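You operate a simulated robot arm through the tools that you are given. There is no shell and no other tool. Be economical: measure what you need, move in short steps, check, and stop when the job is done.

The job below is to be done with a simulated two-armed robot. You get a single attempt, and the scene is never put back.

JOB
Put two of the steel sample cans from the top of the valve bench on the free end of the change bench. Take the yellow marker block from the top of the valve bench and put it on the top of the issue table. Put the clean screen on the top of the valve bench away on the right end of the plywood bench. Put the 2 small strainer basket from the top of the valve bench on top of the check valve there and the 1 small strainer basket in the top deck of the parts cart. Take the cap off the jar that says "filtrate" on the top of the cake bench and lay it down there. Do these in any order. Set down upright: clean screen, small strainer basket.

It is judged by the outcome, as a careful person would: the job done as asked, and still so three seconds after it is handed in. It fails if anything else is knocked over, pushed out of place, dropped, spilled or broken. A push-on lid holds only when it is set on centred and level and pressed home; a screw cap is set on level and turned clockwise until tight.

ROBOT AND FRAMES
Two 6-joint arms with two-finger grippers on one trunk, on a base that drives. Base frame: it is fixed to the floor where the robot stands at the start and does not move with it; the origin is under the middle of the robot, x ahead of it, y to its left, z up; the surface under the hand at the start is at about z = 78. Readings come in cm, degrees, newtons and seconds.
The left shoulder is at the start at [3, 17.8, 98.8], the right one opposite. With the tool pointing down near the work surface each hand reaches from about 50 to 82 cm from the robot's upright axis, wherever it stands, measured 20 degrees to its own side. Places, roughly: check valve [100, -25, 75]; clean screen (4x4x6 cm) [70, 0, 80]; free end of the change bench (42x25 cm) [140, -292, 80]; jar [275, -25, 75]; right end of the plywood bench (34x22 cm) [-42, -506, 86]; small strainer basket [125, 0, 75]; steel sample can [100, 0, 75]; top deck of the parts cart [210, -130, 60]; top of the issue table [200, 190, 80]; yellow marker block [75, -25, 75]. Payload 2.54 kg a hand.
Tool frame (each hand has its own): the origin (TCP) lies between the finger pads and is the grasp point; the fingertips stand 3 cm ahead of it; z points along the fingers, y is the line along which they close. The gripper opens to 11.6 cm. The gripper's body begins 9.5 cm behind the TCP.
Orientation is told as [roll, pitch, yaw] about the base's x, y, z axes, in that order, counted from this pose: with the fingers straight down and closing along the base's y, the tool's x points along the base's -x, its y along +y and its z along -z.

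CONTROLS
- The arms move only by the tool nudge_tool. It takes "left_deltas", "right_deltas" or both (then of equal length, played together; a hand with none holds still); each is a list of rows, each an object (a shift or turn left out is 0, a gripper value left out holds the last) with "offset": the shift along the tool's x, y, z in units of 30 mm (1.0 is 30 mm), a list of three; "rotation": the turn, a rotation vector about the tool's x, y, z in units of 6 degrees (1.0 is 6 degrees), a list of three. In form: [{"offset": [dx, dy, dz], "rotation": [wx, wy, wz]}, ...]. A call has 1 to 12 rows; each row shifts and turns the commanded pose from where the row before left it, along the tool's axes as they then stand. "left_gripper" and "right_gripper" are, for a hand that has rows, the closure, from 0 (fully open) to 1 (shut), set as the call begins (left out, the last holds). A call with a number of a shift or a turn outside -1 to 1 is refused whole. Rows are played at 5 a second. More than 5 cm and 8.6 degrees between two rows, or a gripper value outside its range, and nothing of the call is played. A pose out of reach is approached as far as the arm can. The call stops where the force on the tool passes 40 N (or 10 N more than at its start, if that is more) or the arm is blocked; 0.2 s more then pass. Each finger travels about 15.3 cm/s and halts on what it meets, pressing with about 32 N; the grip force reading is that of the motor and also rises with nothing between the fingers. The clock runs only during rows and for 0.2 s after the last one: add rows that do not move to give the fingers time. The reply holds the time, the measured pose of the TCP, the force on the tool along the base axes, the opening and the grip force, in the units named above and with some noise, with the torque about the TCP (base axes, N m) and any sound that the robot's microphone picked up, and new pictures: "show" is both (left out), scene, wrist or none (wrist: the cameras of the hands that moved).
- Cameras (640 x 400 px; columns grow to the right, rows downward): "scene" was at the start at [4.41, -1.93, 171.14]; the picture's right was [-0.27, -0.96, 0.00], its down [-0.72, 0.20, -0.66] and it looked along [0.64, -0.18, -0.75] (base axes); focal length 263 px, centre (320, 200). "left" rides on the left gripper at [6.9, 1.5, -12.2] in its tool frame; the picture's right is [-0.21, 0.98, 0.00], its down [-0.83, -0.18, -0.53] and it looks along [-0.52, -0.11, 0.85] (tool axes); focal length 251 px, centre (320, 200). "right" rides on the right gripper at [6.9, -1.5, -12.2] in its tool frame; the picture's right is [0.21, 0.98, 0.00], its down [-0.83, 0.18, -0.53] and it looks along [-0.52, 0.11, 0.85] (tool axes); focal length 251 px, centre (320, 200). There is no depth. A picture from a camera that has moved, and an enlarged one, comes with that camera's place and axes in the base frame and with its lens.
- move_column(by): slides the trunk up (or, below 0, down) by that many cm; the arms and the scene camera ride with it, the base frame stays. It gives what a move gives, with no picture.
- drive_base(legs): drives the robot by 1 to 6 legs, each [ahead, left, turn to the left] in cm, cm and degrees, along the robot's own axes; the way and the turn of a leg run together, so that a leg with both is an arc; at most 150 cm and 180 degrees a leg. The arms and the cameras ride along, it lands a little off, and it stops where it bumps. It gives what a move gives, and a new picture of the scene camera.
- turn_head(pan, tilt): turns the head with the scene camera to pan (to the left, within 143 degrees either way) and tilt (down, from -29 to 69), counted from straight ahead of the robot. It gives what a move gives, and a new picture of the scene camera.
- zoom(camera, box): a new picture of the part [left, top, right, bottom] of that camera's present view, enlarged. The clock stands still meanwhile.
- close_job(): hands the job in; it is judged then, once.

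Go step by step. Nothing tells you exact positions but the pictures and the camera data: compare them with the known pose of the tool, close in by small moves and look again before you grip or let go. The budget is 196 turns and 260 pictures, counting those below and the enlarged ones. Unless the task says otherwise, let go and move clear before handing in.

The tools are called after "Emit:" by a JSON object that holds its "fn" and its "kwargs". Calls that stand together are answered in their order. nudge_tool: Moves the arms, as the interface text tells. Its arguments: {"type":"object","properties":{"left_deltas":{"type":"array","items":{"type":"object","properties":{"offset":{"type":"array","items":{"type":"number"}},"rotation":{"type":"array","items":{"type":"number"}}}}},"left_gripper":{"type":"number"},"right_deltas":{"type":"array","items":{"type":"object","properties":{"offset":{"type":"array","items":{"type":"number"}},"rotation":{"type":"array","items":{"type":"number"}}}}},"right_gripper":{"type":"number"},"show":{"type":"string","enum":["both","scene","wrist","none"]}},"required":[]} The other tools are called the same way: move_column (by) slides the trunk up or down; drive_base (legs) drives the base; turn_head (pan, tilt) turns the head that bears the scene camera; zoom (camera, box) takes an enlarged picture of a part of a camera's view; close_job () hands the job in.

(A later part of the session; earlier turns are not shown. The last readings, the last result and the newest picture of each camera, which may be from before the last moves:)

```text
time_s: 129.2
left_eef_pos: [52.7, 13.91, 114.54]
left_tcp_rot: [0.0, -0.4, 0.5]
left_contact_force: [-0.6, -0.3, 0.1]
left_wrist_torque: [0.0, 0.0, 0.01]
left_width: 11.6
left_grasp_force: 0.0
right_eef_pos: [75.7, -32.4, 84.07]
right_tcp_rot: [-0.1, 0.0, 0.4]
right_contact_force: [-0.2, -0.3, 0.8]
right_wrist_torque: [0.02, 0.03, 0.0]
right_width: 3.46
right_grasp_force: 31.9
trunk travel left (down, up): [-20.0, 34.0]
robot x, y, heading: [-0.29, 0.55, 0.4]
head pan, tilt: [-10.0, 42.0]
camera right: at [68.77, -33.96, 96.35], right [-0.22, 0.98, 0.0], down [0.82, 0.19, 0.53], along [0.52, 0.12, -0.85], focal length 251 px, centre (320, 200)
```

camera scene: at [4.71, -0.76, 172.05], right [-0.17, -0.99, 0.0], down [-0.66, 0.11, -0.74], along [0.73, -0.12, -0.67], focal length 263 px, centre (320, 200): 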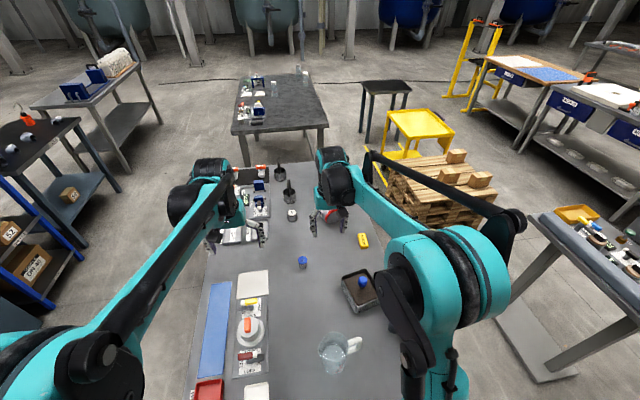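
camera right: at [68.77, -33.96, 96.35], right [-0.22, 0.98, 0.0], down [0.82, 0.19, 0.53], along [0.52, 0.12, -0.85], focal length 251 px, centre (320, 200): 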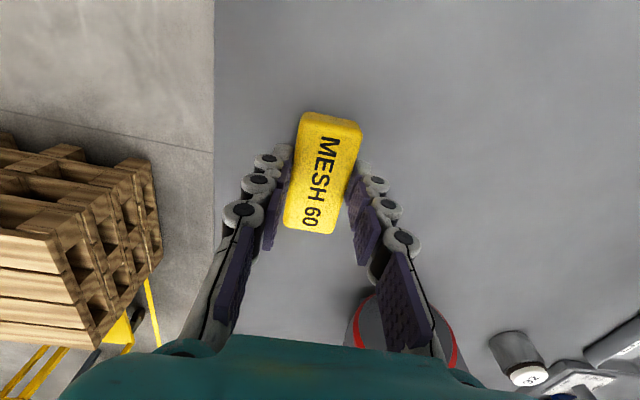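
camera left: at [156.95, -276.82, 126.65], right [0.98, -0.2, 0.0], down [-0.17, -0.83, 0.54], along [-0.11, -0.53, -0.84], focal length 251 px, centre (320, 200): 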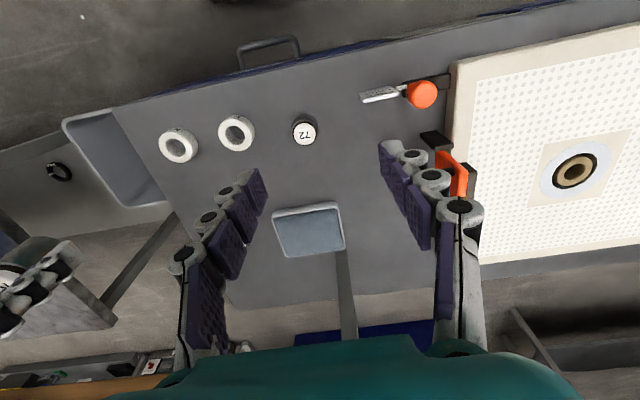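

Block held. Lifting, retracting, then driving around the left side toward the issue table.

Emit:
{"fn": "nudge_tool", "kwargs": {"right_deltas": [{"offset": [0, 0, -0.7]}, {"offset": [0, 0, -0.8]}, {"offset": [0, 0, -0.8]}, {"offset": [0, 0, -0.8]}, {"offset": [0, 0, -0.8]}, {"offset": [0, 0, -0.8]}, {"offset": [0.2, 0, -0.8]}, {"offset": [0.6, 0, -0.8]}, {"offset": [0.8, 0, -0.8]}, {"offset": [0.8, 0, -0.8]}, {"offset": [0.8, 0, -0.8]}, {"offset": [0.8, 0.1, -0.8]}], "show": "none"}}

Emit:
{"fn": "nudge_tool", "kwargs": {"right_deltas": [{"offset": [0.9, 0.1, 0]}, {"offset": [0.9, 0.1, 0]}, {"offset": [0.9, 0.1, 0]}, {"offset": [0.9, 0.1, 0]}, {"offset": [0.9, 0.1, 0]}, {"offset": [0.9, 0.1, 0]}], "show": "wrist"}}

Emit:
{"fn": "drive_base", "kwargs": {"legs": [[-50, 0, 0], [0, 100, 0]]}}

Emit:
{"fn": "turn_head", "kwargs": {"pan": 20, "tilt": 30}}

```text
time_s: 131.8
left_eef_pos: [52.52, 13.91, 114.59]
left_tcp_rot: [0.0, -0.3, 0.5]
left_contact_force: [-0.5, 0.7, 0.3]
left_wrist_torque: [-0.02, -0.03, -0.01]
left_width: 11.61
left_grasp_force: 0.1
right_eef_pos: [63.71, -32.07, 112.43]
right_tcp_rot: [-0.1, -0.1, 0.4]
right_contact_force: [0.2, -0.5, 0.0]
right_wrist_torque: [-0.05, 0.0, 0.0]
right_width: 3.48
right_grasp_force: 31.7
trunk travel left (down, up): [-20.0, 34.0]
robot x, y, heading: [-0.72, 0.35, 0.7]
head pan, tilt: [-10.0, 42.0]
```

```text
time_s: 133.2
left_eef_pos: [52.5, 13.93, 114.67]
left_tcp_rot: [0.0, -0.4, 0.5]
left_contact_force: [-0.4, 0.3, 0.0]
left_wrist_torque: [-0.01, -0.01, -0.01]
left_width: 11.6
left_grasp_force: 0.0
right_eef_pos: [47.5, -30.23, 112.61]
right_tcp_rot: [-0.1, -0.1, 0.4]
right_contact_force: [0.1, -0.2, -0.2]
right_wrist_torque: [-0.01, -0.04, 0.01]
right_width: 3.47
right_grasp_force: 32.1
trunk travel left (down, up): [-20.0, 34.0]
robot x, y, heading: [-0.68, 0.25, 0.8]
head pan, tilt: [-10.0, 42.0]
camera right: at [40.65, -31.83, 124.94], right [-0.22, 0.98, 0.0], down [0.82, 0.19, 0.53], along [0.52, 0.12, -0.84], focal length 251 px, centre (320, 200)
```

right: 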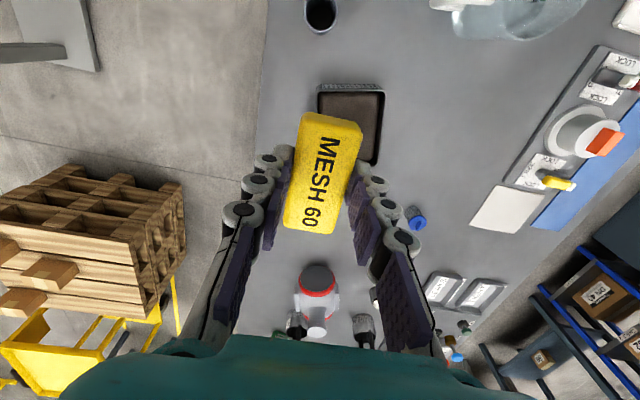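

```text
time_s: 140.9
left_eef_pos: [0.3, 112.96, 114.51]
left_tcp_rot: [0.0, -0.4, 1.5]
left_contact_force: [-0.6, 0.0, 0.3]
left_wrist_torque: [0.0, 0.03, 0.01]
left_width: 11.6
left_grasp_force: 0.1
right_eef_pos: [-4.04, 68.82, 112.66]
right_tcp_rot: [-0.1, 0.1, 1.5]
right_contact_force: [1.0, -0.2, -1.2]
right_wrist_torque: [-0.03, 0.01, -0.05]
right_width: 3.45
right_grasp_force: 31.9
trunk travel left (down, up): [-20.0, 34.0]
robot x, y, heading: [-52.57, 98.47, 1.2]
head pan, tilt: [-10.0, 42.0]
camera scene: at [-47.68, 97.6, 172.06], right [-0.15, -0.99, 0.0], down [-0.66, 0.1, -0.74], along [0.73, -0.11, -0.67], focal length 263 px, centre (320, 200)
```

scene: 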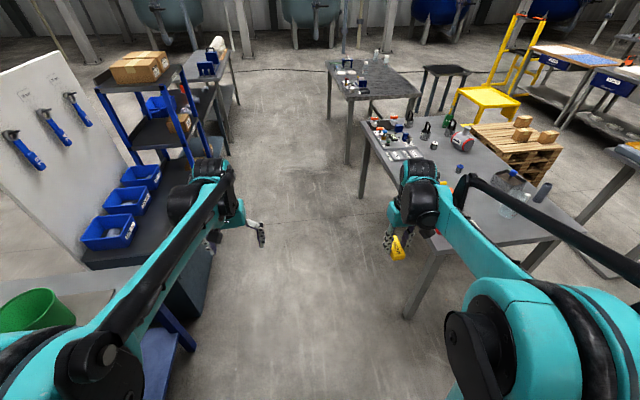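

```text
time_s: 141.9
left_eef_pos: [0.3, 112.88, 114.51]
left_tcp_rot: [0.0, -0.4, 1.5]
left_contact_force: [1.1, 0.0, -0.9]
left_wrist_torque: [-0.03, -0.01, 0.0]
left_width: 11.59
left_grasp_force: 0.1
right_eef_pos: [-4.2, 68.77, 112.54]
right_tcp_rot: [-0.2, -0.1, 1.4]
right_contact_force: [-0.6, -0.6, -0.5]
right_wrist_torque: [-0.05, -0.01, -0.04]
right_width: 3.46
right_grasp_force: 32.3
trunk travel left (down, up): [-20.0, 34.0]
robot x, y, heading: [-53.13, 99.01, 1.2]
head pan, tilt: [20.0, 30.0]
camera scene: at [-47.53, 102.1, 173.89], right [0.36, -0.93, 0.0], down [-0.47, -0.18, -0.87], along [0.81, 0.32, -0.5], focal length 263 px, centre (320, 200)
```

scene: 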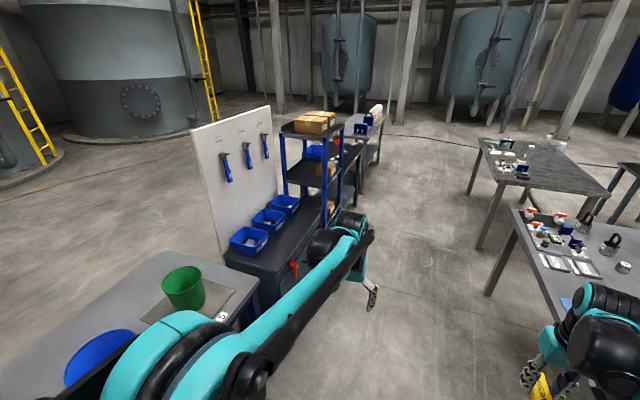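

The aisle between the valve bench (y 36) and cabinets (y ≈ 146) is clear. Driving down its middle.

Emit:
{"fn": "drive_base", "kwargs": {"legs": [[0, -7, -1.2], [125, 0, 0], [125, 0, 0]]}}

Emit:
{"fn": "turn_head", "kwargs": {"pan": 70, "tilt": 35}}

```text
time_s: 154.9
left_eef_pos: [254.68, 115.59, 114.39]
left_tcp_rot: [0.0, -0.4, 3.0]
left_contact_force: [-0.4, 0.2, 0.1]
left_wrist_torque: [-0.01, -0.03, 0.02]
left_width: 11.62
left_grasp_force: 0.0
right_eef_pos: [251.5, 71.18, 112.66]
right_tcp_rot: [0.0, -0.1, 2.9]
right_contact_force: [-0.2, -0.2, 1.1]
right_wrist_torque: [-0.01, 0.02, 0.01]
right_width: 3.47
right_grasp_force: 31.8
trunk travel left (down, up): [-20.0, 34.0]
robot x, y, heading: [202.06, 99.98, 3.1]
head pan, tilt: [20.0, 30.0]
camera scene: at [207.12, 103.43, 173.89], right [0.39, -0.92, 0.0], down [-0.46, -0.2, -0.87], along [0.8, 0.34, -0.5], focal length 263 px, centre (320, 200)
```

scene: 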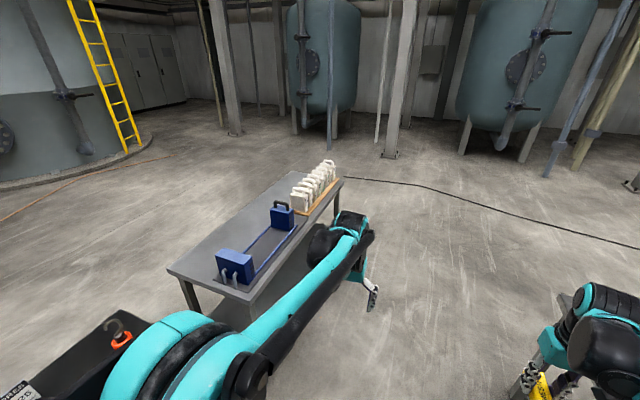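

```text
time_s: 156.1
left_eef_pos: [254.6, 115.55, 114.6]
left_tcp_rot: [-0.1, -0.4, 3.0]
left_contact_force: [-0.1, 0.1, 0.1]
left_wrist_torque: [0.0, 0.03, 0.01]
left_width: 11.57
left_grasp_force: 0.1
right_eef_pos: [251.53, 71.17, 112.6]
right_tcp_rot: [-0.1, 0.0, 2.9]
right_contact_force: [0.1, -0.3, 0.9]
right_wrist_torque: [-0.03, -0.03, -0.01]
right_width: 3.48
right_grasp_force: 32.4
trunk travel left (down, up): [-20.0, 34.0]
robot x, y, heading: [201.76, 99.73, 3.0]
head pan, tilt: [70.0, 35.0]
camera scene: at [201.33, 108.31, 173.11], right [0.96, -0.29, 0.0], down [-0.17, -0.55, -0.82], along [0.24, 0.78, -0.57], focal length 263 px, centre (320, 200)
```

scene: 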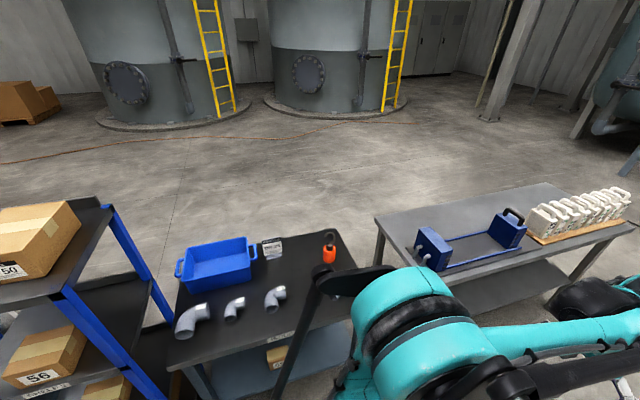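

The issue table is at x 166–244, y 158–202, with free space right of the elbows. Turning to face it.

Emit:
{"fn": "drive_base", "kwargs": {"legs": [[0, 0, 87], [14, 0, 0]]}}

Emit:
{"fn": "turn_head", "kwargs": {"pan": -5, "tilt": 50}}

```text
time_s: 161.2
left_eef_pos: [186.94, 167.12, 114.33]
left_tcp_rot: [-0.1, -0.3, 91.8]
left_contact_force: [0.1, 0.3, -0.6]
left_wrist_torque: [-0.08, -0.02, 0.01]
left_width: 11.6
left_grasp_force: 0.1
right_eef_pos: [231.15, 163.06, 112.5]
right_tcp_rot: [-0.1, -0.1, 91.6]
right_contact_force: [-0.4, -0.2, -1.9]
right_wrist_torque: [-0.06, -0.01, 0.01]
right_width: 3.47
right_grasp_force: 32.0
trunk travel left (down, up): [-20.0, 34.0]
robot x, y, heading: [201.53, 113.89, 91.5]
head pan, tilt: [70.0, 35.0]
camera scene: at [193.02, 114.19, 173.11], right [0.31, 0.95, 0.0], down [0.54, -0.18, -0.82], along [-0.78, 0.26, -0.57], focal length 263 px, centre (320, 200)
```

scene: 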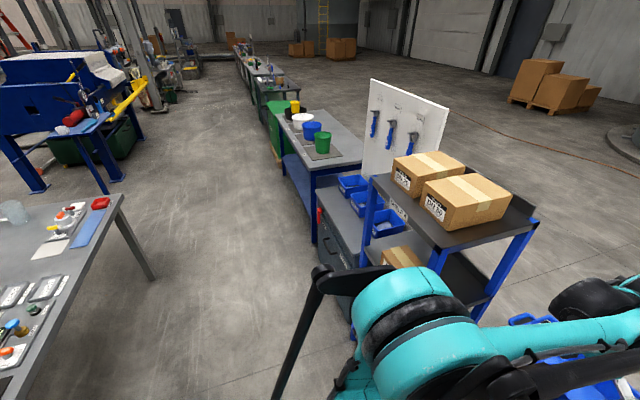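

```text
time_s: 162.7
left_eef_pos: [186.79, 167.08, 114.56]
left_tcp_rot: [0.0, -0.4, 91.7]
left_contact_force: [-0.2, 0.2, 0.2]
left_wrist_torque: [-0.01, -0.03, 0.01]
left_width: 11.61
left_grasp_force: 0.1
right_eef_pos: [231.09, 162.82, 112.68]
right_tcp_rot: [0.0, 0.0, 91.5]
right_contact_force: [-0.7, 0.1, -0.1]
right_wrist_torque: [0.02, 0.0, 0.0]
right_width: 3.49
right_grasp_force: 32.4
trunk travel left (down, up): [-20.0, 34.0]
robot x, y, heading: [201.17, 113.58, 91.8]
head pan, tilt: [-5.0, 50.0]
camera scene: at [201.83, 118.93, 170.94], right [1.0, -0.06, 0.0], down [-0.04, -0.76, -0.64], along [0.04, 0.64, -0.77], focal length 263 px, centre (320, 200)
```

scene: 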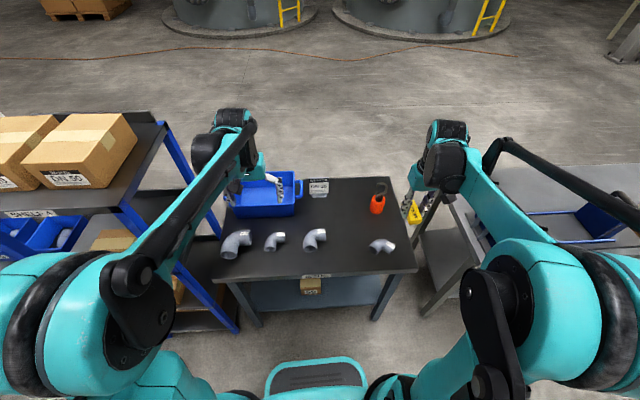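

Free area near [217, 185.5] on the issue table. Moving the block over it.

Emit:
{"fn": "nudge_tool", "kwargs": {"right_deltas": [{"offset": [-0.84, 0.5, 0]}, {"offset": [-0.84, 0.5, 0]}, {"offset": [-0.84, 0.5, 0]}, {"offset": [-0.84, 0.5, 0]}, {"offset": [-0.84, 0.5, 0.2]}, {"offset": [-0.84, 0.5, 0.3]}, {"offset": [-0.84, 0.5, 0.5]}, {"offset": [-0.84, 0.5, 0.6]}, {"offset": [-0.84, 0.5, 0.6]}, {"offset": [0, 0, 0.9]}, {"offset": [0, 0, 0.9]}, {"offset": [0, 0, 0.9]}], "show": "both"}}

```text
time_s: 165.3
left_eef_pos: [187.0, 166.98, 114.49]
left_tcp_rot: [0.1, -0.4, 91.7]
left_contact_force: [0.5, -0.3, -0.3]
left_wrist_torque: [-0.01, 0.02, 0.03]
left_width: 11.59
left_grasp_force: 0.0
right_eef_pos: [216.97, 185.14, 97.64]
right_tcp_rot: [-0.1, -0.1, 91.6]
right_contact_force: [-0.3, -0.6, -0.5]
right_wrist_torque: [0.0, 0.02, 0.01]
right_width: 3.46
right_grasp_force: 31.9
trunk travel left (down, up): [-20.0, 34.0]
robot x, y, heading: [201.7, 114.19, 91.7]
head pan, tilt: [-5.0, 50.0]
camera scene: at [201.86, 118.98, 170.93], right [1.0, -0.06, 0.0], down [-0.04, -0.77, -0.64], along [0.04, 0.64, -0.77], focal length 263 px, centre (320, 200)
camera right: at [218.66, 178.29, 110.02], right [-0.97, -0.24, 0.0], down [-0.21, 0.82, 0.53], along [-0.13, 0.52, -0.85], focal length 251 px, centre (320, 200)
```

scene: 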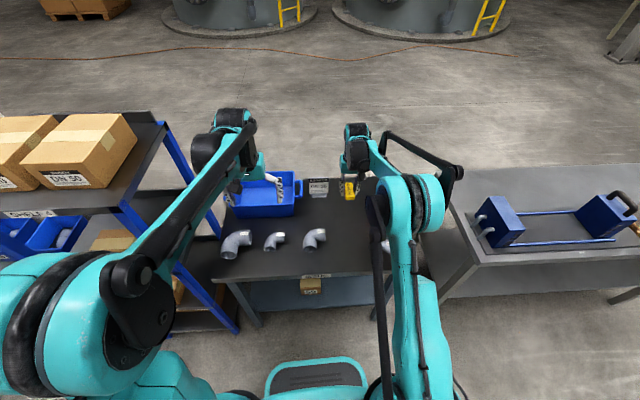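
right: 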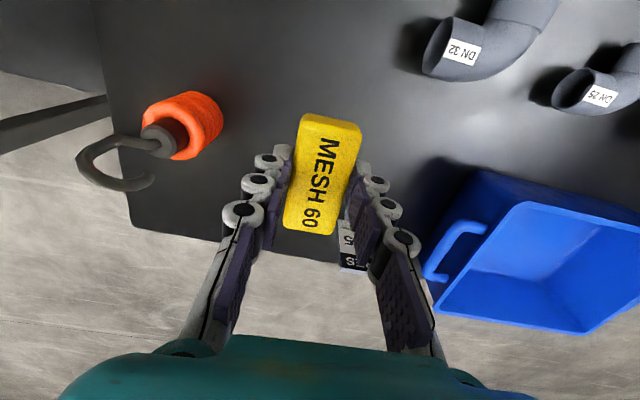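

Emit:
{"fn": "nudge_tool", "kwargs": {"right_deltas": [{"offset": [0, 0, 0.8]}, {"offset": [0, 0, 0.8]}, {"offset": [0, 0, 0.8]}, {"offset": [0, 0, 0.8]}, {"offset": [0, 0, 0.6]}, {"offset": [0, 0, 0.3]}, {"offset": [0, 0, 0.15]}, {"offset": [0, 0, 0.1]}, {"offset": [0, 0, 0.1]}, {"offset": [0, 0, 0.1]}, {}], "show": "wrist"}}

```text
time_s: 167.7
left_eef_pos: [186.89, 167.0, 114.53]
left_tcp_rot: [0.0, -0.3, 91.7]
left_contact_force: [-0.5, 0.1, 1.3]
left_wrist_torque: [0.02, 0.03, 0.0]
left_width: 11.59
left_grasp_force: 0.1
right_eef_pos: [217.11, 185.14, 84.16]
right_tcp_rot: [0.0, 0.0, 91.6]
right_contact_force: [0.2, -0.1, -0.3]
right_wrist_torque: [0.0, 0.0, -0.01]
right_width: 3.47
right_grasp_force: 31.8
trunk travel left (down, up): [-20.0, 34.0]
robot x, y, heading: [201.3, 113.9, 91.7]
head pan, tilt: [-5.0, 50.0]
camera right: at [218.75, 178.27, 96.56], right [-0.97, -0.24, 0.0], down [-0.21, 0.82, 0.53], along [-0.13, 0.52, -0.85], focal length 251 px, centre (320, 200)
```

right: 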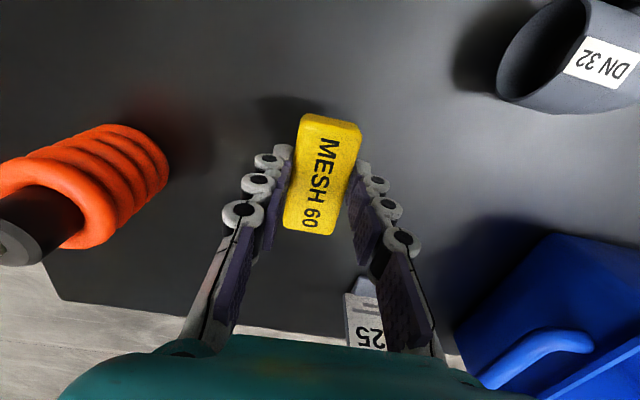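

Emit:
{"fn": "nudge_tool", "kwargs": {"right_deltas": [{"offset": [0, 0, 0.1]}, {"offset": [0, 0, 0.08]}, {"offset": [0, 0, 0.08]}, {}], "show": "none"}}

Emit:
{"fn": "nudge_tool", "kwargs": {"right_deltas": [{"offset": [0, 0, 0.08]}, {"offset": [0, 0, 0.08]}, {"offset": [0, 0, 0.08]}, {}], "show": "none"}}

```text
time_s: 168.7
left_eef_pos: [186.82, 166.97, 114.51]
left_tcp_rot: [0.0, -0.4, 91.7]
left_contact_force: [0.3, 0.0, 0.6]
left_wrist_torque: [0.01, 0.0, 0.0]
left_width: 11.58
left_grasp_force: 0.0
right_eef_pos: [217.15, 185.25, 83.47]
right_tcp_rot: [0.0, 0.0, 91.6]
right_contact_force: [-0.8, -0.5, -1.3]
right_wrist_torque: [-0.01, 0.0, 0.0]
right_width: 3.47
right_grasp_force: 32.4
trunk travel left (down, up): [-20.0, 34.0]
robot x, y, heading: [201.39, 114.26, 91.7]
head pan, tilt: [-5.0, 50.0]
```

```text
time_s: 169.7
left_eef_pos: [187.0, 166.9, 114.48]
left_tcp_rot: [0.0, -0.5, 91.6]
left_contact_force: [-0.6, -0.4, -0.6]
left_wrist_torque: [0.02, 0.0, -0.01]
left_width: 11.6
left_grasp_force: 0.0
right_eef_pos: [217.01, 185.26, 82.74]
right_tcp_rot: [-0.2, 0.1, 91.6]
right_contact_force: [0.2, 0.0, -0.3]
right_wrist_torque: [0.02, -0.01, -0.01]
right_width: 3.45
right_grasp_force: 32.2
trunk travel left (down, up): [-20.0, 34.0]
robot x, y, heading: [201.38, 113.74, 91.8]
head pan, tilt: [-5.0, 50.0]
```

Emit:
{"fn": "nudge_tool", "kwargs": {"right_deltas": [{"offset": [0, 0, 0.08]}, {"offset": [0, 0, 0.08]}, {"offset": [0, 0, 0.08]}, {}], "show": "none"}}

Emit:
{"fn": "nudge_tool", "kwargs": {"right_deltas": [{"offset": [0, 0, 0.08]}, {"offset": [0, 0, 0.08]}, {"offset": [0, 0, 0.08]}, {}], "show": "wrist"}}

```text
time_s: 170.7
left_eef_pos: [186.9, 167.03, 114.58]
left_tcp_rot: [0.0, -0.3, 91.7]
left_contact_force: [-0.2, 0.9, -0.4]
left_wrist_torque: [-0.01, -0.02, -0.03]
left_width: 11.61
left_grasp_force: 0.1
right_eef_pos: [217.19, 185.18, 82.0]
right_tcp_rot: [0.0, 0.0, 91.6]
right_contact_force: [0.3, -0.2, -0.8]
right_wrist_torque: [0.01, -0.03, -0.03]
right_width: 3.47
right_grasp_force: 32.2
trunk travel left (down, up): [-20.0, 34.0]
robot x, y, heading: [201.49, 113.95, 91.7]
head pan, tilt: [-5.0, 50.0]
```

```text
time_s: 171.7
left_eef_pos: [186.9, 166.99, 114.49]
left_tcp_rot: [0.0, -0.4, 91.7]
left_contact_force: [0.0, -0.5, -0.3]
left_wrist_torque: [-0.01, 0.02, -0.01]
left_width: 11.6
left_grasp_force: 0.0
right_eef_pos: [216.96, 185.25, 81.47]
right_tcp_rot: [-0.2, -0.1, 91.5]
right_contact_force: [0.0, 3.2, 8.7]
right_wrist_torque: [0.01, 0.1, -0.01]
right_width: 3.48
right_grasp_force: 32.3
trunk travel left (down, up): [-20.0, 34.0]
robot x, y, heading: [201.57, 114.06, 91.7]
head pan, tilt: [-5.0, 50.0]
camera right: at [218.78, 178.34, 93.68], right [-0.97, -0.24, 0.0], down [-0.21, 0.82, 0.53], along [-0.13, 0.52, -0.84], focal length 251 px, centre (320, 200)
```

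right: 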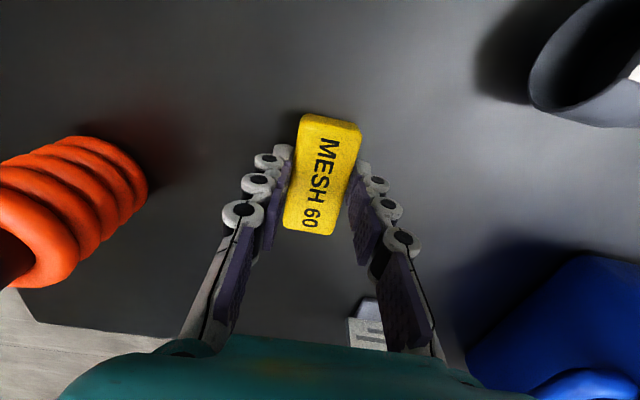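

Contact at about 8 N. Releasing and lifting.

Emit:
{"fn": "nudge_tool", "kwargs": {"right_deltas": [{}, {}, {}], "right_gripper": 0.35, "show": "none"}}

Emit:
{"fn": "nudge_tool", "kwargs": {"right_deltas": [{"offset": [0, 0, -0.4]}, {"offset": [0, 0, -0.8]}, {"offset": [0, 0, -1]}, {"offset": [0, 0, -1]}, {"offset": [0, 0, -1]}, {"offset": [0, 0, -1]}, {"offset": [0, 0, -1]}, {"offset": [0, 0, -1]}, {"offset": [0.5, 0, -1]}, {"offset": [1, 0, -1]}, {"offset": [1, 0, -1]}, {"offset": [1, 0, -0.5]}], "show": "scene"}}

```text
time_s: 172.5
left_eef_pos: [186.96, 166.85, 114.46]
left_tcp_rot: [0.0, -0.4, 91.7]
left_contact_force: [-0.6, 0.9, 0.0]
left_wrist_torque: [0.01, -0.04, 0.03]
left_width: 11.61
left_grasp_force: 0.1
right_eef_pos: [217.08, 185.28, 81.41]
right_tcp_rot: [-0.1, 0.0, 91.5]
right_contact_force: [0.1, 0.2, 0.0]
right_wrist_torque: [-0.01, -0.02, -0.03]
right_width: 7.55
right_grasp_force: 0.1
trunk travel left (down, up): [-20.0, 34.0]
robot x, y, heading: [201.38, 114.25, 91.8]
head pan, tilt: [-5.0, 50.0]
```

```text
time_s: 175.1
left_eef_pos: [186.85, 166.74, 114.61]
left_tcp_rot: [0.0, -0.4, 91.7]
left_contact_force: [0.5, -0.6, -0.3]
left_wrist_torque: [0.03, 0.0, -0.02]
left_width: 11.59
left_grasp_force: 0.0
right_eef_pos: [217.07, 174.42, 113.46]
right_tcp_rot: [-0.2, -0.2, 91.7]
right_contact_force: [-0.5, -0.8, 0.6]
right_wrist_torque: [0.05, 0.0, -0.01]
right_width: 7.52
right_grasp_force: 0.0
trunk travel left (down, up): [-20.0, 34.0]
robot x, y, heading: [201.65, 113.67, 91.9]
head pan, tilt: [-5.0, 50.0]
camera scene: at [201.8, 118.74, 170.94], right [1.0, -0.06, 0.0], down [-0.04, -0.76, -0.64], along [0.04, 0.64, -0.77], focal length 263 px, centre (320, 200)
```

scene: 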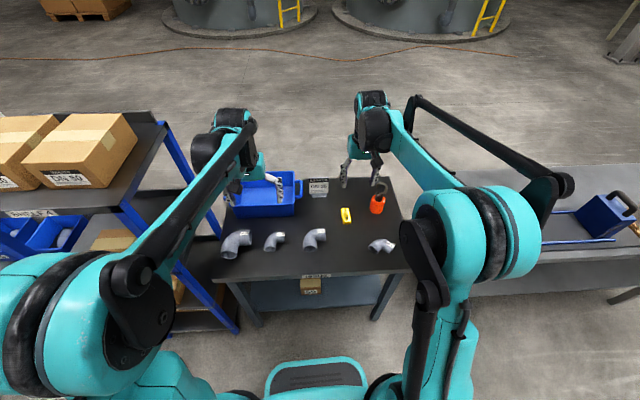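

The block is on the issue table. Now to the left side of the valve bench to see the baskets' labels.

Emit:
{"fn": "drive_base", "kwargs": {"legs": [[-22, 0, 0], [0, 0, -90], [0, 0, -91.5], [0, -88, 0]]}}

Emit:
{"fn": "turn_head", "kwargs": {"pan": 0, "tilt": 40}}

```text
time_s: 188.7
left_eef_pos: [127.24, 37.61, 114.53]
left_tcp_rot: [0.0, -0.4, -89.3]
left_contact_force: [-0.4, 0.3, 0.3]
left_wrist_torque: [-0.04, -0.03, 0.0]
left_width: 11.6
left_grasp_force: 0.0
right_eef_pos: [96.93, 30.56, 113.38]
right_tcp_rot: [0.0, 0.0, -89.3]
right_contact_force: [0.5, 0.0, 0.7]
right_wrist_torque: [0.02, -0.02, 0.0]
right_width: 7.56
right_grasp_force: 0.2
trunk travel left (down, up): [-20.0, 34.0]
robot x, y, heading: [113.82, 90.97, -88.9]
head pan, tilt: [-5.0, 50.0]
camera scene: at [112.86, 86.28, 170.94], right [-1.0, 0.07, 0.0], down [0.06, 0.76, -0.64], along [-0.05, -0.64, -0.77], focal length 263 px, centre (320, 200)
```

scene: 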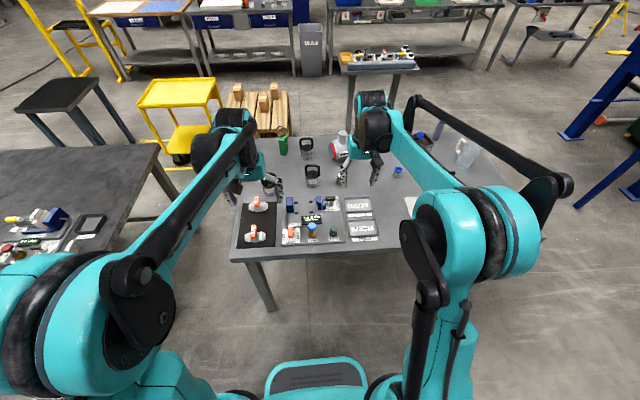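

```text
time_s: 189.4
left_eef_pos: [127.32, 37.5, 114.54]
left_tcp_rot: [-0.1, -0.4, -89.2]
left_contact_force: [0.4, 0.0, 0.6]
left_wrist_torque: [-0.02, 0.0, 0.03]
left_width: 11.62
left_grasp_force: 0.0
right_eef_pos: [97.03, 30.47, 113.36]
right_tcp_rot: [-0.2, 0.1, -89.3]
right_contact_force: [-0.1, 0.6, 0.7]
right_wrist_torque: [-0.01, -0.01, 0.0]
right_width: 7.55
right_grasp_force: 0.1
trunk travel left (down, up): [-20.0, 34.0]
robot x, y, heading: [113.84, 90.75, -89.2]
head pan, tilt: [0.0, 40.0]
camera scene: at [113.61, 85.46, 172.35], right [-1.0, -0.01, 0.0], down [-0.01, 0.64, -0.77], along [0.01, -0.77, -0.64], focal length 263 px, centre (320, 200)
```

scene: 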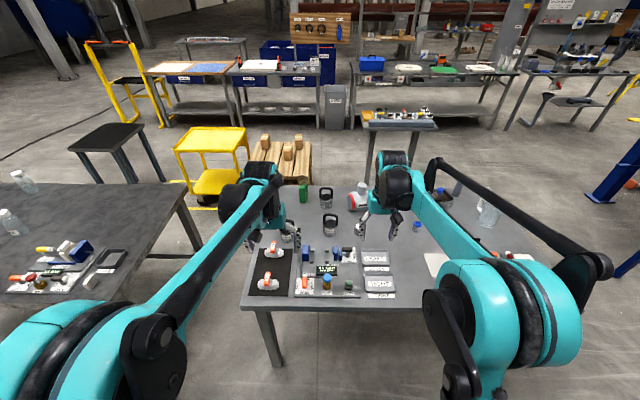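

Emit:
{"fn": "zoom", "kwargs": {"camera": "scene", "box": [250, 175, 410, 275]}}

Emit:
{"fn": "zoom", "kwargs": {"camera": "scene", "box": [310, 180, 350, 245]}}

```text
4.00 times, centred on (330, 225) of scene
camera zoom: at [113.61, 85.46, 172.35], right [-1.0, -0.01, 0.0], down [-0.01, 0.64, -0.77], along [0.01, -0.77, -0.64], focal length 1050 px, centre (280, 100)
```

zoom: 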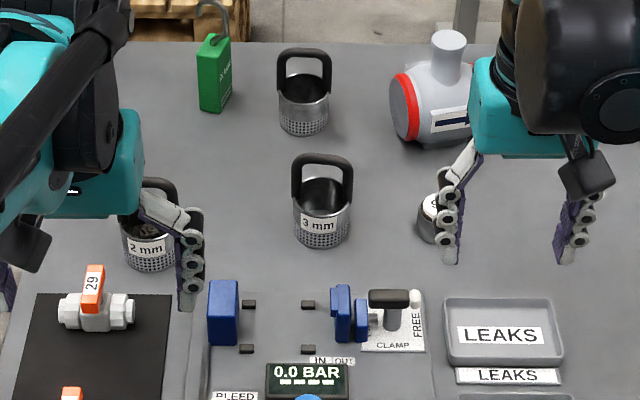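

```text
6.15 times, centred on (330, 212) of scene
camera zoom: at [113.61, 85.46, 172.35], right [-1.0, -0.01, 0.0], down [-0.01, 0.64, -0.77], along [0.01, -0.77, -0.64], focal length 1616 px, centre (258, 123)
```

zoom: 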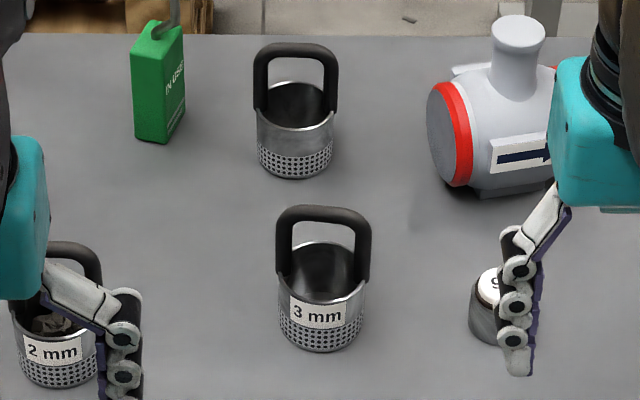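

Labels read "2 mm" (back left, at about [130, 0], with debris in it), "3 mm" at [109.6, -3], and a third at [112, -24] whose label is hidden – presumably 1 mm; I'll verify. The check valve's neck top is about [93.5, -19.8, 94.5]. Driving closer.

Emit:
{"fn": "drive_base", "kwargs": {"legs": [[33, 0, 0]]}}

Emit:
{"fn": "turn_head", "kwargs": {"pan": 0, "tilt": 52}}

```text
time_s: 191.7
left_eef_pos: [127.6, 6.03, 114.55]
left_tcp_rot: [0.1, -0.4, -89.1]
left_contact_force: [-1.0, 0.6, -0.2]
left_wrist_torque: [-0.01, 0.0, -0.02]
left_width: 11.59
left_grasp_force: 0.0
right_eef_pos: [97.21, -1.2, 113.33]
right_tcp_rot: [-0.1, -0.1, -89.3]
right_contact_force: [1.7, 0.9, -0.1]
right_wrist_torque: [-0.02, -0.01, 0.0]
right_width: 7.54
right_grasp_force: 0.1
trunk travel left (down, up): [-20.0, 34.0]
robot x, y, heading: [113.96, 59.24, -89.2]
head pan, tilt: [0.0, 40.0]
stopped in leg 1: the robot was blocked; the commanded pose is now the measured one
camera scene: at [113.74, 53.92, 172.35], right [-1.0, -0.01, 0.0], down [-0.01, 0.64, -0.77], along [0.01, -0.77, -0.64], focal length 263 px, centre (320, 200)
```

scene: 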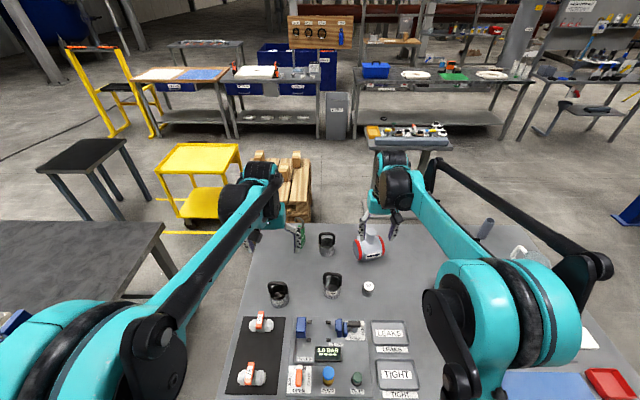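

```text
time_s: 192.4
left_eef_pos: [127.56, 5.92, 114.48]
left_tcp_rot: [0.0, -0.4, -89.1]
left_contact_force: [1.3, -0.5, -0.6]
left_wrist_torque: [0.01, -0.01, 0.03]
left_width: 11.6
left_grasp_force: 0.1
right_eef_pos: [97.33, -1.12, 113.31]
right_tcp_rot: [-0.1, 0.0, -89.3]
right_contact_force: [0.3, -0.8, -1.6]
right_wrist_torque: [0.0, -0.02, 0.04]
right_width: 7.54
right_grasp_force: 0.1
trunk travel left (down, up): [-20.0, 34.0]
robot x, y, heading: [113.84, 58.93, -89.3]
head pan, tilt: [0.0, 52.0]
camera scene: at [113.76, 54.82, 170.67], right [-1.0, -0.01, 0.0], down [-0.01, 0.79, -0.62], along [0.01, -0.62, -0.79], focal length 263 px, centre (320, 200)
```

scene: 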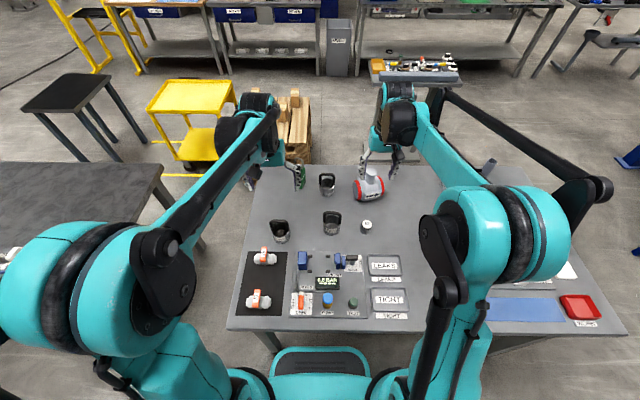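

The base touched a bench leg (robot too near the bench's far corner). I'll back off slightly and use the left wrist camera over the 2 mm basket.

Emit:
{"fn": "drive_base", "kwargs": {"legs": [[-2, -1, 0]]}}

Emit:
{"fn": "nudge_tool", "kwargs": {"left_deltas": [{"offset": [-0.3, 0.5, 0.5]}, {"offset": [-0.3, 0.5, 0.5]}, {}], "right_deltas": [{"offset": [0.9, -0.3, 0]}, {"offset": [0.9, -0.3, 0]}, {"offset": [0.9, -0.3, 0]}], "show": "wrist"}}

```text
time_s: 193.2
left_eef_pos: [126.51, 7.99, 114.56]
left_tcp_rot: [0.0, -0.4, -89.2]
left_contact_force: [-0.6, 0.6, 0.2]
left_wrist_torque: [-0.02, -0.01, 0.02]
left_width: 11.61
left_grasp_force: 0.0
right_eef_pos: [96.22, 0.81, 113.33]
right_tcp_rot: [0.0, -0.2, -89.3]
right_contact_force: [0.0, -0.2, -0.5]
right_wrist_torque: [-0.05, -0.02, 0.02]
right_width: 7.53
right_grasp_force: 0.1
trunk travel left (down, up): [-20.0, 34.0]
robot x, y, heading: [113.17, 61.31, -89.0]
head pan, tilt: [0.0, 52.0]
camera scene: at [112.72, 56.85, 170.67], right [-1.0, -0.01, 0.0], down [-0.01, 0.79, -0.62], along [0.01, -0.62, -0.79], focal length 263 px, centre (320, 200)
```

scene: 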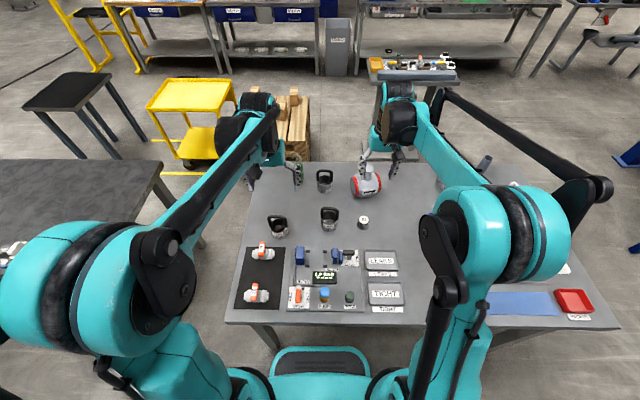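

```text
time_s: 194.0
left_eef_pos: [129.54, 6.22, 111.47]
left_tcp_rot: [0.0, -0.5, -89.2]
left_contact_force: [0.2, 0.0, -0.2]
left_wrist_torque: [0.01, 0.0, 0.0]
left_width: 11.62
left_grasp_force: 0.1
right_eef_pos: [93.49, 9.06, 113.46]
right_tcp_rot: [0.0, -0.1, -89.2]
right_contact_force: [0.1, 0.6, 0.4]
right_wrist_torque: [-0.01, -0.02, 0.02]
right_width: 7.54
right_grasp_force: 0.1
trunk travel left (down, up): [-20.0, 34.0]
robot x, y, heading: [113.19, 61.13, -89.0]
head pan, tilt: [0.0, 52.0]
camera right: at [91.9, 15.91, 125.79], right [0.97, 0.23, 0.0], down [0.19, -0.82, 0.54], along [0.12, -0.52, -0.84], focal length 251 px, centre (320, 200)
camera left: at [130.99, 13.24, 123.55], right [0.98, -0.2, 0.0], down [-0.17, -0.82, 0.54], along [-0.11, -0.53, -0.84], focal length 251 px, centre (320, 200)
```

right: 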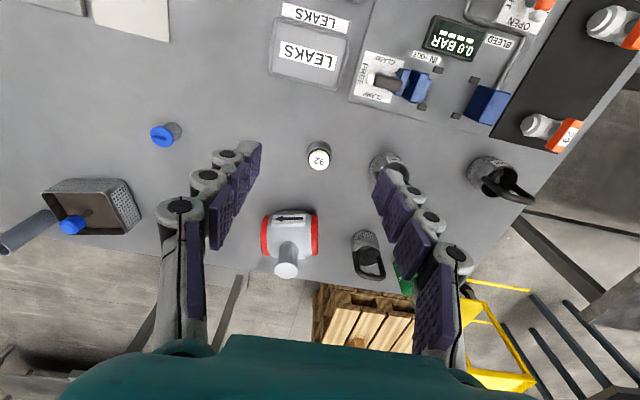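
left: 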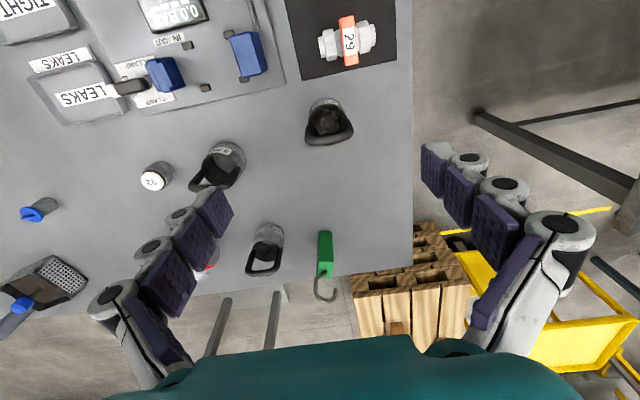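

Emit:
{"fn": "nudge_tool", "kwargs": {"left_deltas": [{"offset": [-0.5, 0.02, 0.8]}, {"offset": [-0.5, 0.02, 0.8]}, {"offset": [-0.45, 0.02, 0.8]}, {"offset": [0, 0, 0.8]}, {"offset": [0, 0, 0.8]}, {"offset": [0, 0, 0.8]}, {}], "show": "both"}}

```text
time_s: 195.6
left_eef_pos: [129.95, 1.64, 96.9]
left_tcp_rot: [0.0, -0.4, -89.0]
left_contact_force: [-0.2, 0.2, 0.3]
left_wrist_torque: [0.01, 0.0, 0.0]
left_width: 11.59
left_grasp_force: 0.2
right_eef_pos: [93.61, 8.98, 113.53]
right_tcp_rot: [-0.1, -0.2, -89.2]
right_contact_force: [0.1, -1.1, 0.1]
right_wrist_torque: [0.05, 0.05, 0.03]
right_width: 7.52
right_grasp_force: 0.1
trunk travel left (down, up): [-20.0, 34.0]
robot x, y, heading: [113.29, 60.83, -89.3]
head pan, tilt: [0.0, 52.0]
camera scene: at [112.75, 56.83, 170.68], right [-1.0, -0.01, 0.0], down [-0.01, 0.79, -0.62], along [0.01, -0.62, -0.79], focal length 263 px, centre (320, 200)
camera left: at [131.33, 8.64, 108.99], right [0.98, -0.2, 0.0], down [-0.17, -0.82, 0.54], along [-0.11, -0.53, -0.84], focal length 251 px, centre (320, 200)
```

scene: 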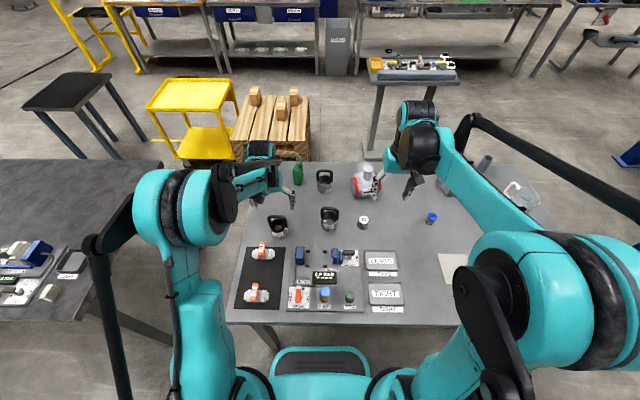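
left: 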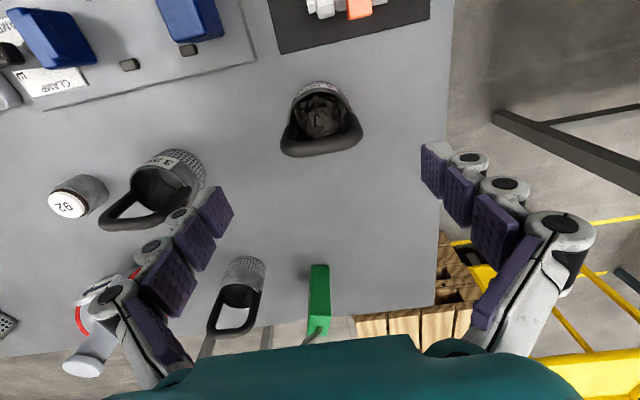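

Centered over the 2 mm basket (rim ≈ z 82, handle top ≈ z 89). Descending around it.

Emit:
{"fn": "nudge_tool", "kwargs": {"left_deltas": [{"offset": [0, 0, 0.8]}, {"offset": [0, 0, 0.8]}, {"offset": [0, 0, 0.8]}, {"offset": [0, 0, 0.8]}, {"offset": [0, 0, 0.6]}, {}], "show": "both"}}

```text
time_s: 197.0
left_eef_pos: [130.06, 1.43, 85.94]
left_tcp_rot: [-0.1, -0.4, -89.0]
left_contact_force: [0.2, 0.4, 0.3]
left_wrist_torque: [-0.01, 0.03, -0.05]
left_width: 11.57
left_grasp_force: 0.1
right_eef_pos: [93.51, 8.92, 113.59]
right_tcp_rot: [-0.1, -0.2, -89.1]
right_contact_force: [-0.2, -0.8, -0.6]
right_wrist_torque: [0.02, 0.02, -0.01]
right_width: 7.55
right_grasp_force: 0.1
trunk travel left (down, up): [-20.0, 34.0]
robot x, y, heading: [112.94, 60.98, -89.3]
head pan, tilt: [0.0, 52.0]
camera scene: at [112.76, 56.81, 170.67], right [-1.0, -0.01, 0.0], down [-0.01, 0.79, -0.62], along [0.01, -0.62, -0.79], focal length 263 px, centre (320, 200)
camera left: at [131.45, 8.47, 97.97], right [0.98, -0.2, 0.0], down [-0.17, -0.82, 0.54], along [-0.11, -0.53, -0.84], focal length 251 px, centre (320, 200)
```

scene: 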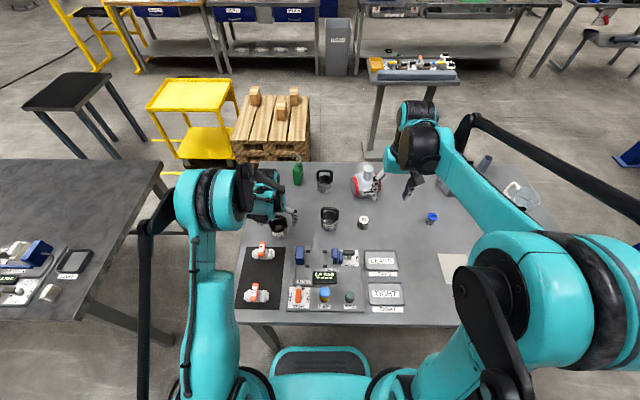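
left: 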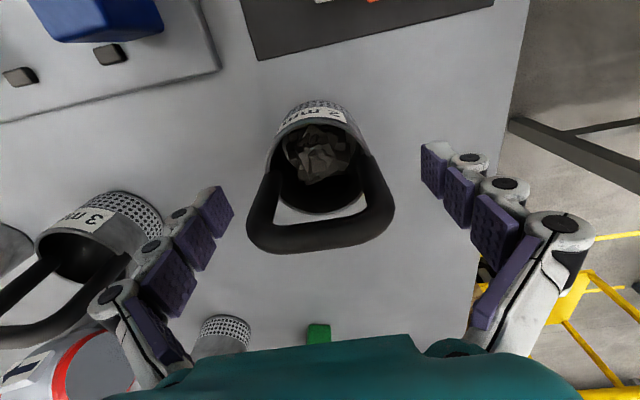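

Emit:
{"fn": "nudge_tool", "kwargs": {"left_deltas": [{"offset": [0, 0, 0.5]}, {"offset": [0, 0, 0.5]}, {"offset": [0, 0, 0.35]}, {}], "show": "none"}}

Emit:
{"fn": "nudge_tool", "kwargs": {"left_deltas": [{}, {}, {}, {}], "left_gripper": 1, "show": "wrist"}}

```text
time_s: 198.0
left_eef_pos: [129.94, 1.49, 81.76]
left_tcp_rot: [0.0, -0.4, -89.2]
left_contact_force: [-0.2, 1.0, 0.5]
left_wrist_torque: [0.01, 0.0, -0.01]
left_width: 11.61
left_grasp_force: 0.0
right_eef_pos: [93.45, 8.98, 113.56]
right_tcp_rot: [-0.1, -0.1, -89.2]
right_contact_force: [-0.5, 0.0, -0.2]
right_wrist_torque: [-0.01, 0.01, -0.02]
right_width: 7.54
right_grasp_force: 0.0
trunk travel left (down, up): [-20.0, 34.0]
robot x, y, heading: [112.91, 61.31, -89.3]
head pan, tilt: [0.0, 52.0]
```

```text
time_s: 199.0
left_eef_pos: [129.89, 1.46, 81.76]
left_tcp_rot: [0.1, -0.4, -89.1]
left_contact_force: [-0.3, -2.7, 6.6]
left_wrist_torque: [0.01, 0.14, 0.04]
left_width: 7.02
left_grasp_force: 32.0
right_eef_pos: [93.52, 8.92, 113.5]
right_tcp_rot: [-0.1, -0.1, -89.2]
right_contact_force: [0.2, 0.3, -0.2]
right_wrist_torque: [0.03, 0.0, -0.01]
right_width: 7.52
right_grasp_force: 0.0
trunk travel left (down, up): [-20.0, 34.0]
robot x, y, heading: [113.07, 61.05, -89.4]
head pan, tilt: [0.0, 52.0]
camera left: at [131.27, 8.45, 93.85], right [0.98, -0.2, 0.0], down [-0.17, -0.82, 0.54], along [-0.11, -0.53, -0.84], focal length 251 px, centre (320, 200)
```

left: 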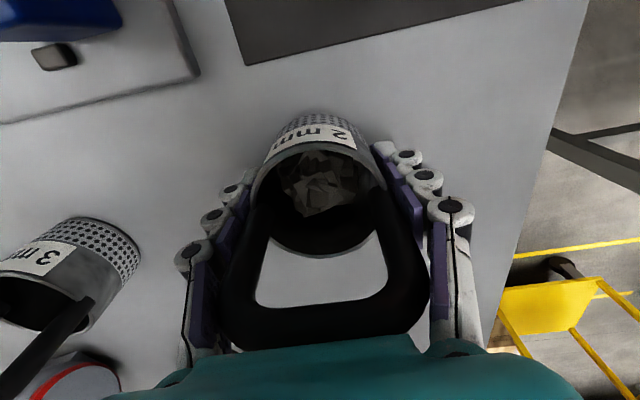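

Gripped at 7.0 cm. Lifting slowly and checking.

Emit:
{"fn": "nudge_tool", "kwargs": {"left_deltas": [{"offset": [0, 0, -0.1]}, {"offset": [0, 0, -0.2]}, {"offset": [0, 0, -0.3]}, {"offset": [0, 0, -0.3]}, {"offset": [0, 0, -0.3]}, {}], "show": "wrist"}}

```text
time_s: 200.4
left_eef_pos: [129.92, 1.64, 85.3]
left_tcp_rot: [0.0, -0.4, -89.1]
left_contact_force: [1.1, -0.4, -1.8]
left_wrist_torque: [0.01, -0.01, -0.01]
left_width: 7.02
left_grasp_force: 32.0
right_eef_pos: [93.56, 8.89, 113.42]
right_tcp_rot: [-0.1, -0.1, -89.2]
right_contact_force: [-0.3, 0.5, 0.1]
right_wrist_torque: [-0.01, -0.01, 0.01]
right_width: 7.54
right_grasp_force: 0.0
trunk travel left (down, up): [-20.0, 34.0]
robot x, y, heading: [112.8, 61.27, -89.0]
head pan, tilt: [0.0, 52.0]
camera left: at [131.3, 8.46, 97.35], right [0.98, -0.2, 0.0], down [-0.17, -0.82, 0.54], along [-0.11, -0.53, -0.84], focal length 251 px, centre (320, 200)
```

left: 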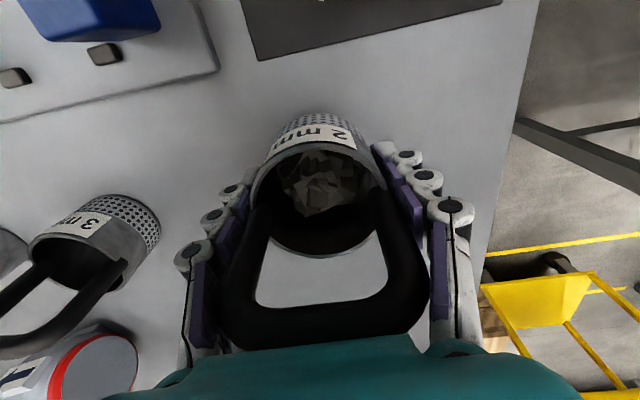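

Holding well. Lifting high, then sliding the base to put the valve in front of the left hand.

Emit:
{"fn": "nudge_tool", "kwargs": {"left_deltas": [{"offset": [0, 0, -0.5]}, {"offset": [0, 0, -0.7]}, {"offset": [0, 0, -0.8]}, {"offset": [0, 0, -0.8]}, {"offset": [0, 0, -0.8]}, {"offset": [0, 0, -0.8]}, {"offset": [0, 0, -0.8]}, {"offset": [0, 0, -0.8]}, {"offset": [0, 0, -0.7]}, {"offset": [0, 0, -0.4]}, {}], "show": "none"}}

Emit:
{"fn": "drive_base", "kwargs": {"legs": [[0, -35, 0]]}}

Emit:
{"fn": "drive_base", "kwargs": {"legs": [[6, 0, 0]]}}

```text
time_s: 202.8
left_eef_pos: [129.96, 1.75, 106.6]
left_tcp_rot: [0.0, -0.4, -89.0]
left_contact_force: [-0.4, 0.5, -0.8]
left_wrist_torque: [-0.04, -0.01, 0.0]
left_width: 7.01
left_grasp_force: 32.1
right_eef_pos: [93.47, 8.85, 113.53]
right_tcp_rot: [0.0, 0.0, -89.2]
right_contact_force: [-0.8, -0.4, 0.0]
right_wrist_torque: [-0.02, 0.0, 0.02]
right_width: 7.57
right_grasp_force: 0.1
trunk travel left (down, up): [-20.0, 34.0]
robot x, y, heading: [112.94, 60.86, -88.8]
head pan, tilt: [0.0, 52.0]
```

```text
time_s: 205.1
left_eef_pos: [92.84, 1.04, 106.63]
left_tcp_rot: [0.1, -0.4, -90.0]
left_contact_force: [-0.7, 0.4, -1.3]
left_wrist_torque: [0.04, -0.06, 0.0]
left_width: 7.01
left_grasp_force: 32.1
right_eef_pos: [56.49, 8.86, 113.54]
right_tcp_rot: [0.0, -0.1, -90.0]
right_contact_force: [-1.2, -0.3, 1.3]
right_wrist_torque: [0.04, -0.03, 0.0]
right_width: 7.56
right_grasp_force: 0.0
trunk travel left (down, up): [-20.0, 34.0]
robot x, y, heading: [76.85, 60.69, -90.2]
head pan, tilt: [0.0, 52.0]
camera scene: at [76.42, 56.52, 170.67], right [-1.0, 0.0, 0.0], down [0.0, 0.79, -0.62], along [0.0, -0.62, -0.79], focal length 263 px, centre (320, 200)
```

scene: 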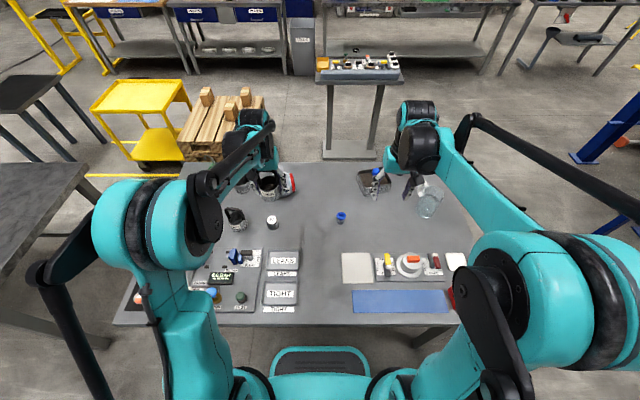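

```text
time_s: 206.1
left_eef_pos: [92.9, -5.17, 106.53]
left_tcp_rot: [0.0, -0.3, -89.9]
left_contact_force: [-0.2, -0.4, -2.1]
left_wrist_torque: [0.07, -0.01, -0.01]
left_width: 7.03
left_grasp_force: 32.1
right_eef_pos: [56.71, 2.63, 113.46]
right_tcp_rot: [-0.2, -0.1, -90.0]
right_contact_force: [-0.2, -0.1, -0.6]
right_wrist_torque: [0.08, -0.02, -0.01]
right_width: 7.55
right_grasp_force: 0.0
trunk travel left (down, up): [-20.0, 34.0]
robot x, y, heading: [76.55, 54.92, -89.9]
head pan, tilt: [0.0, 52.0]
camera scene: at [76.53, 50.14, 170.66], right [-1.0, 0.0, 0.0], down [0.0, 0.79, -0.61], along [0.0, -0.61, -0.79], focal length 263 px, centre (320, 200)
```

scene: 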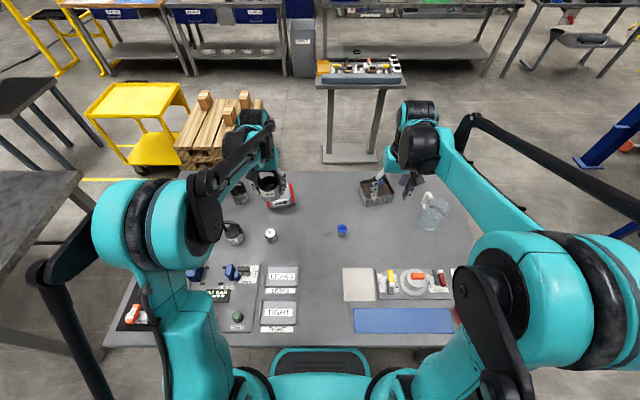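

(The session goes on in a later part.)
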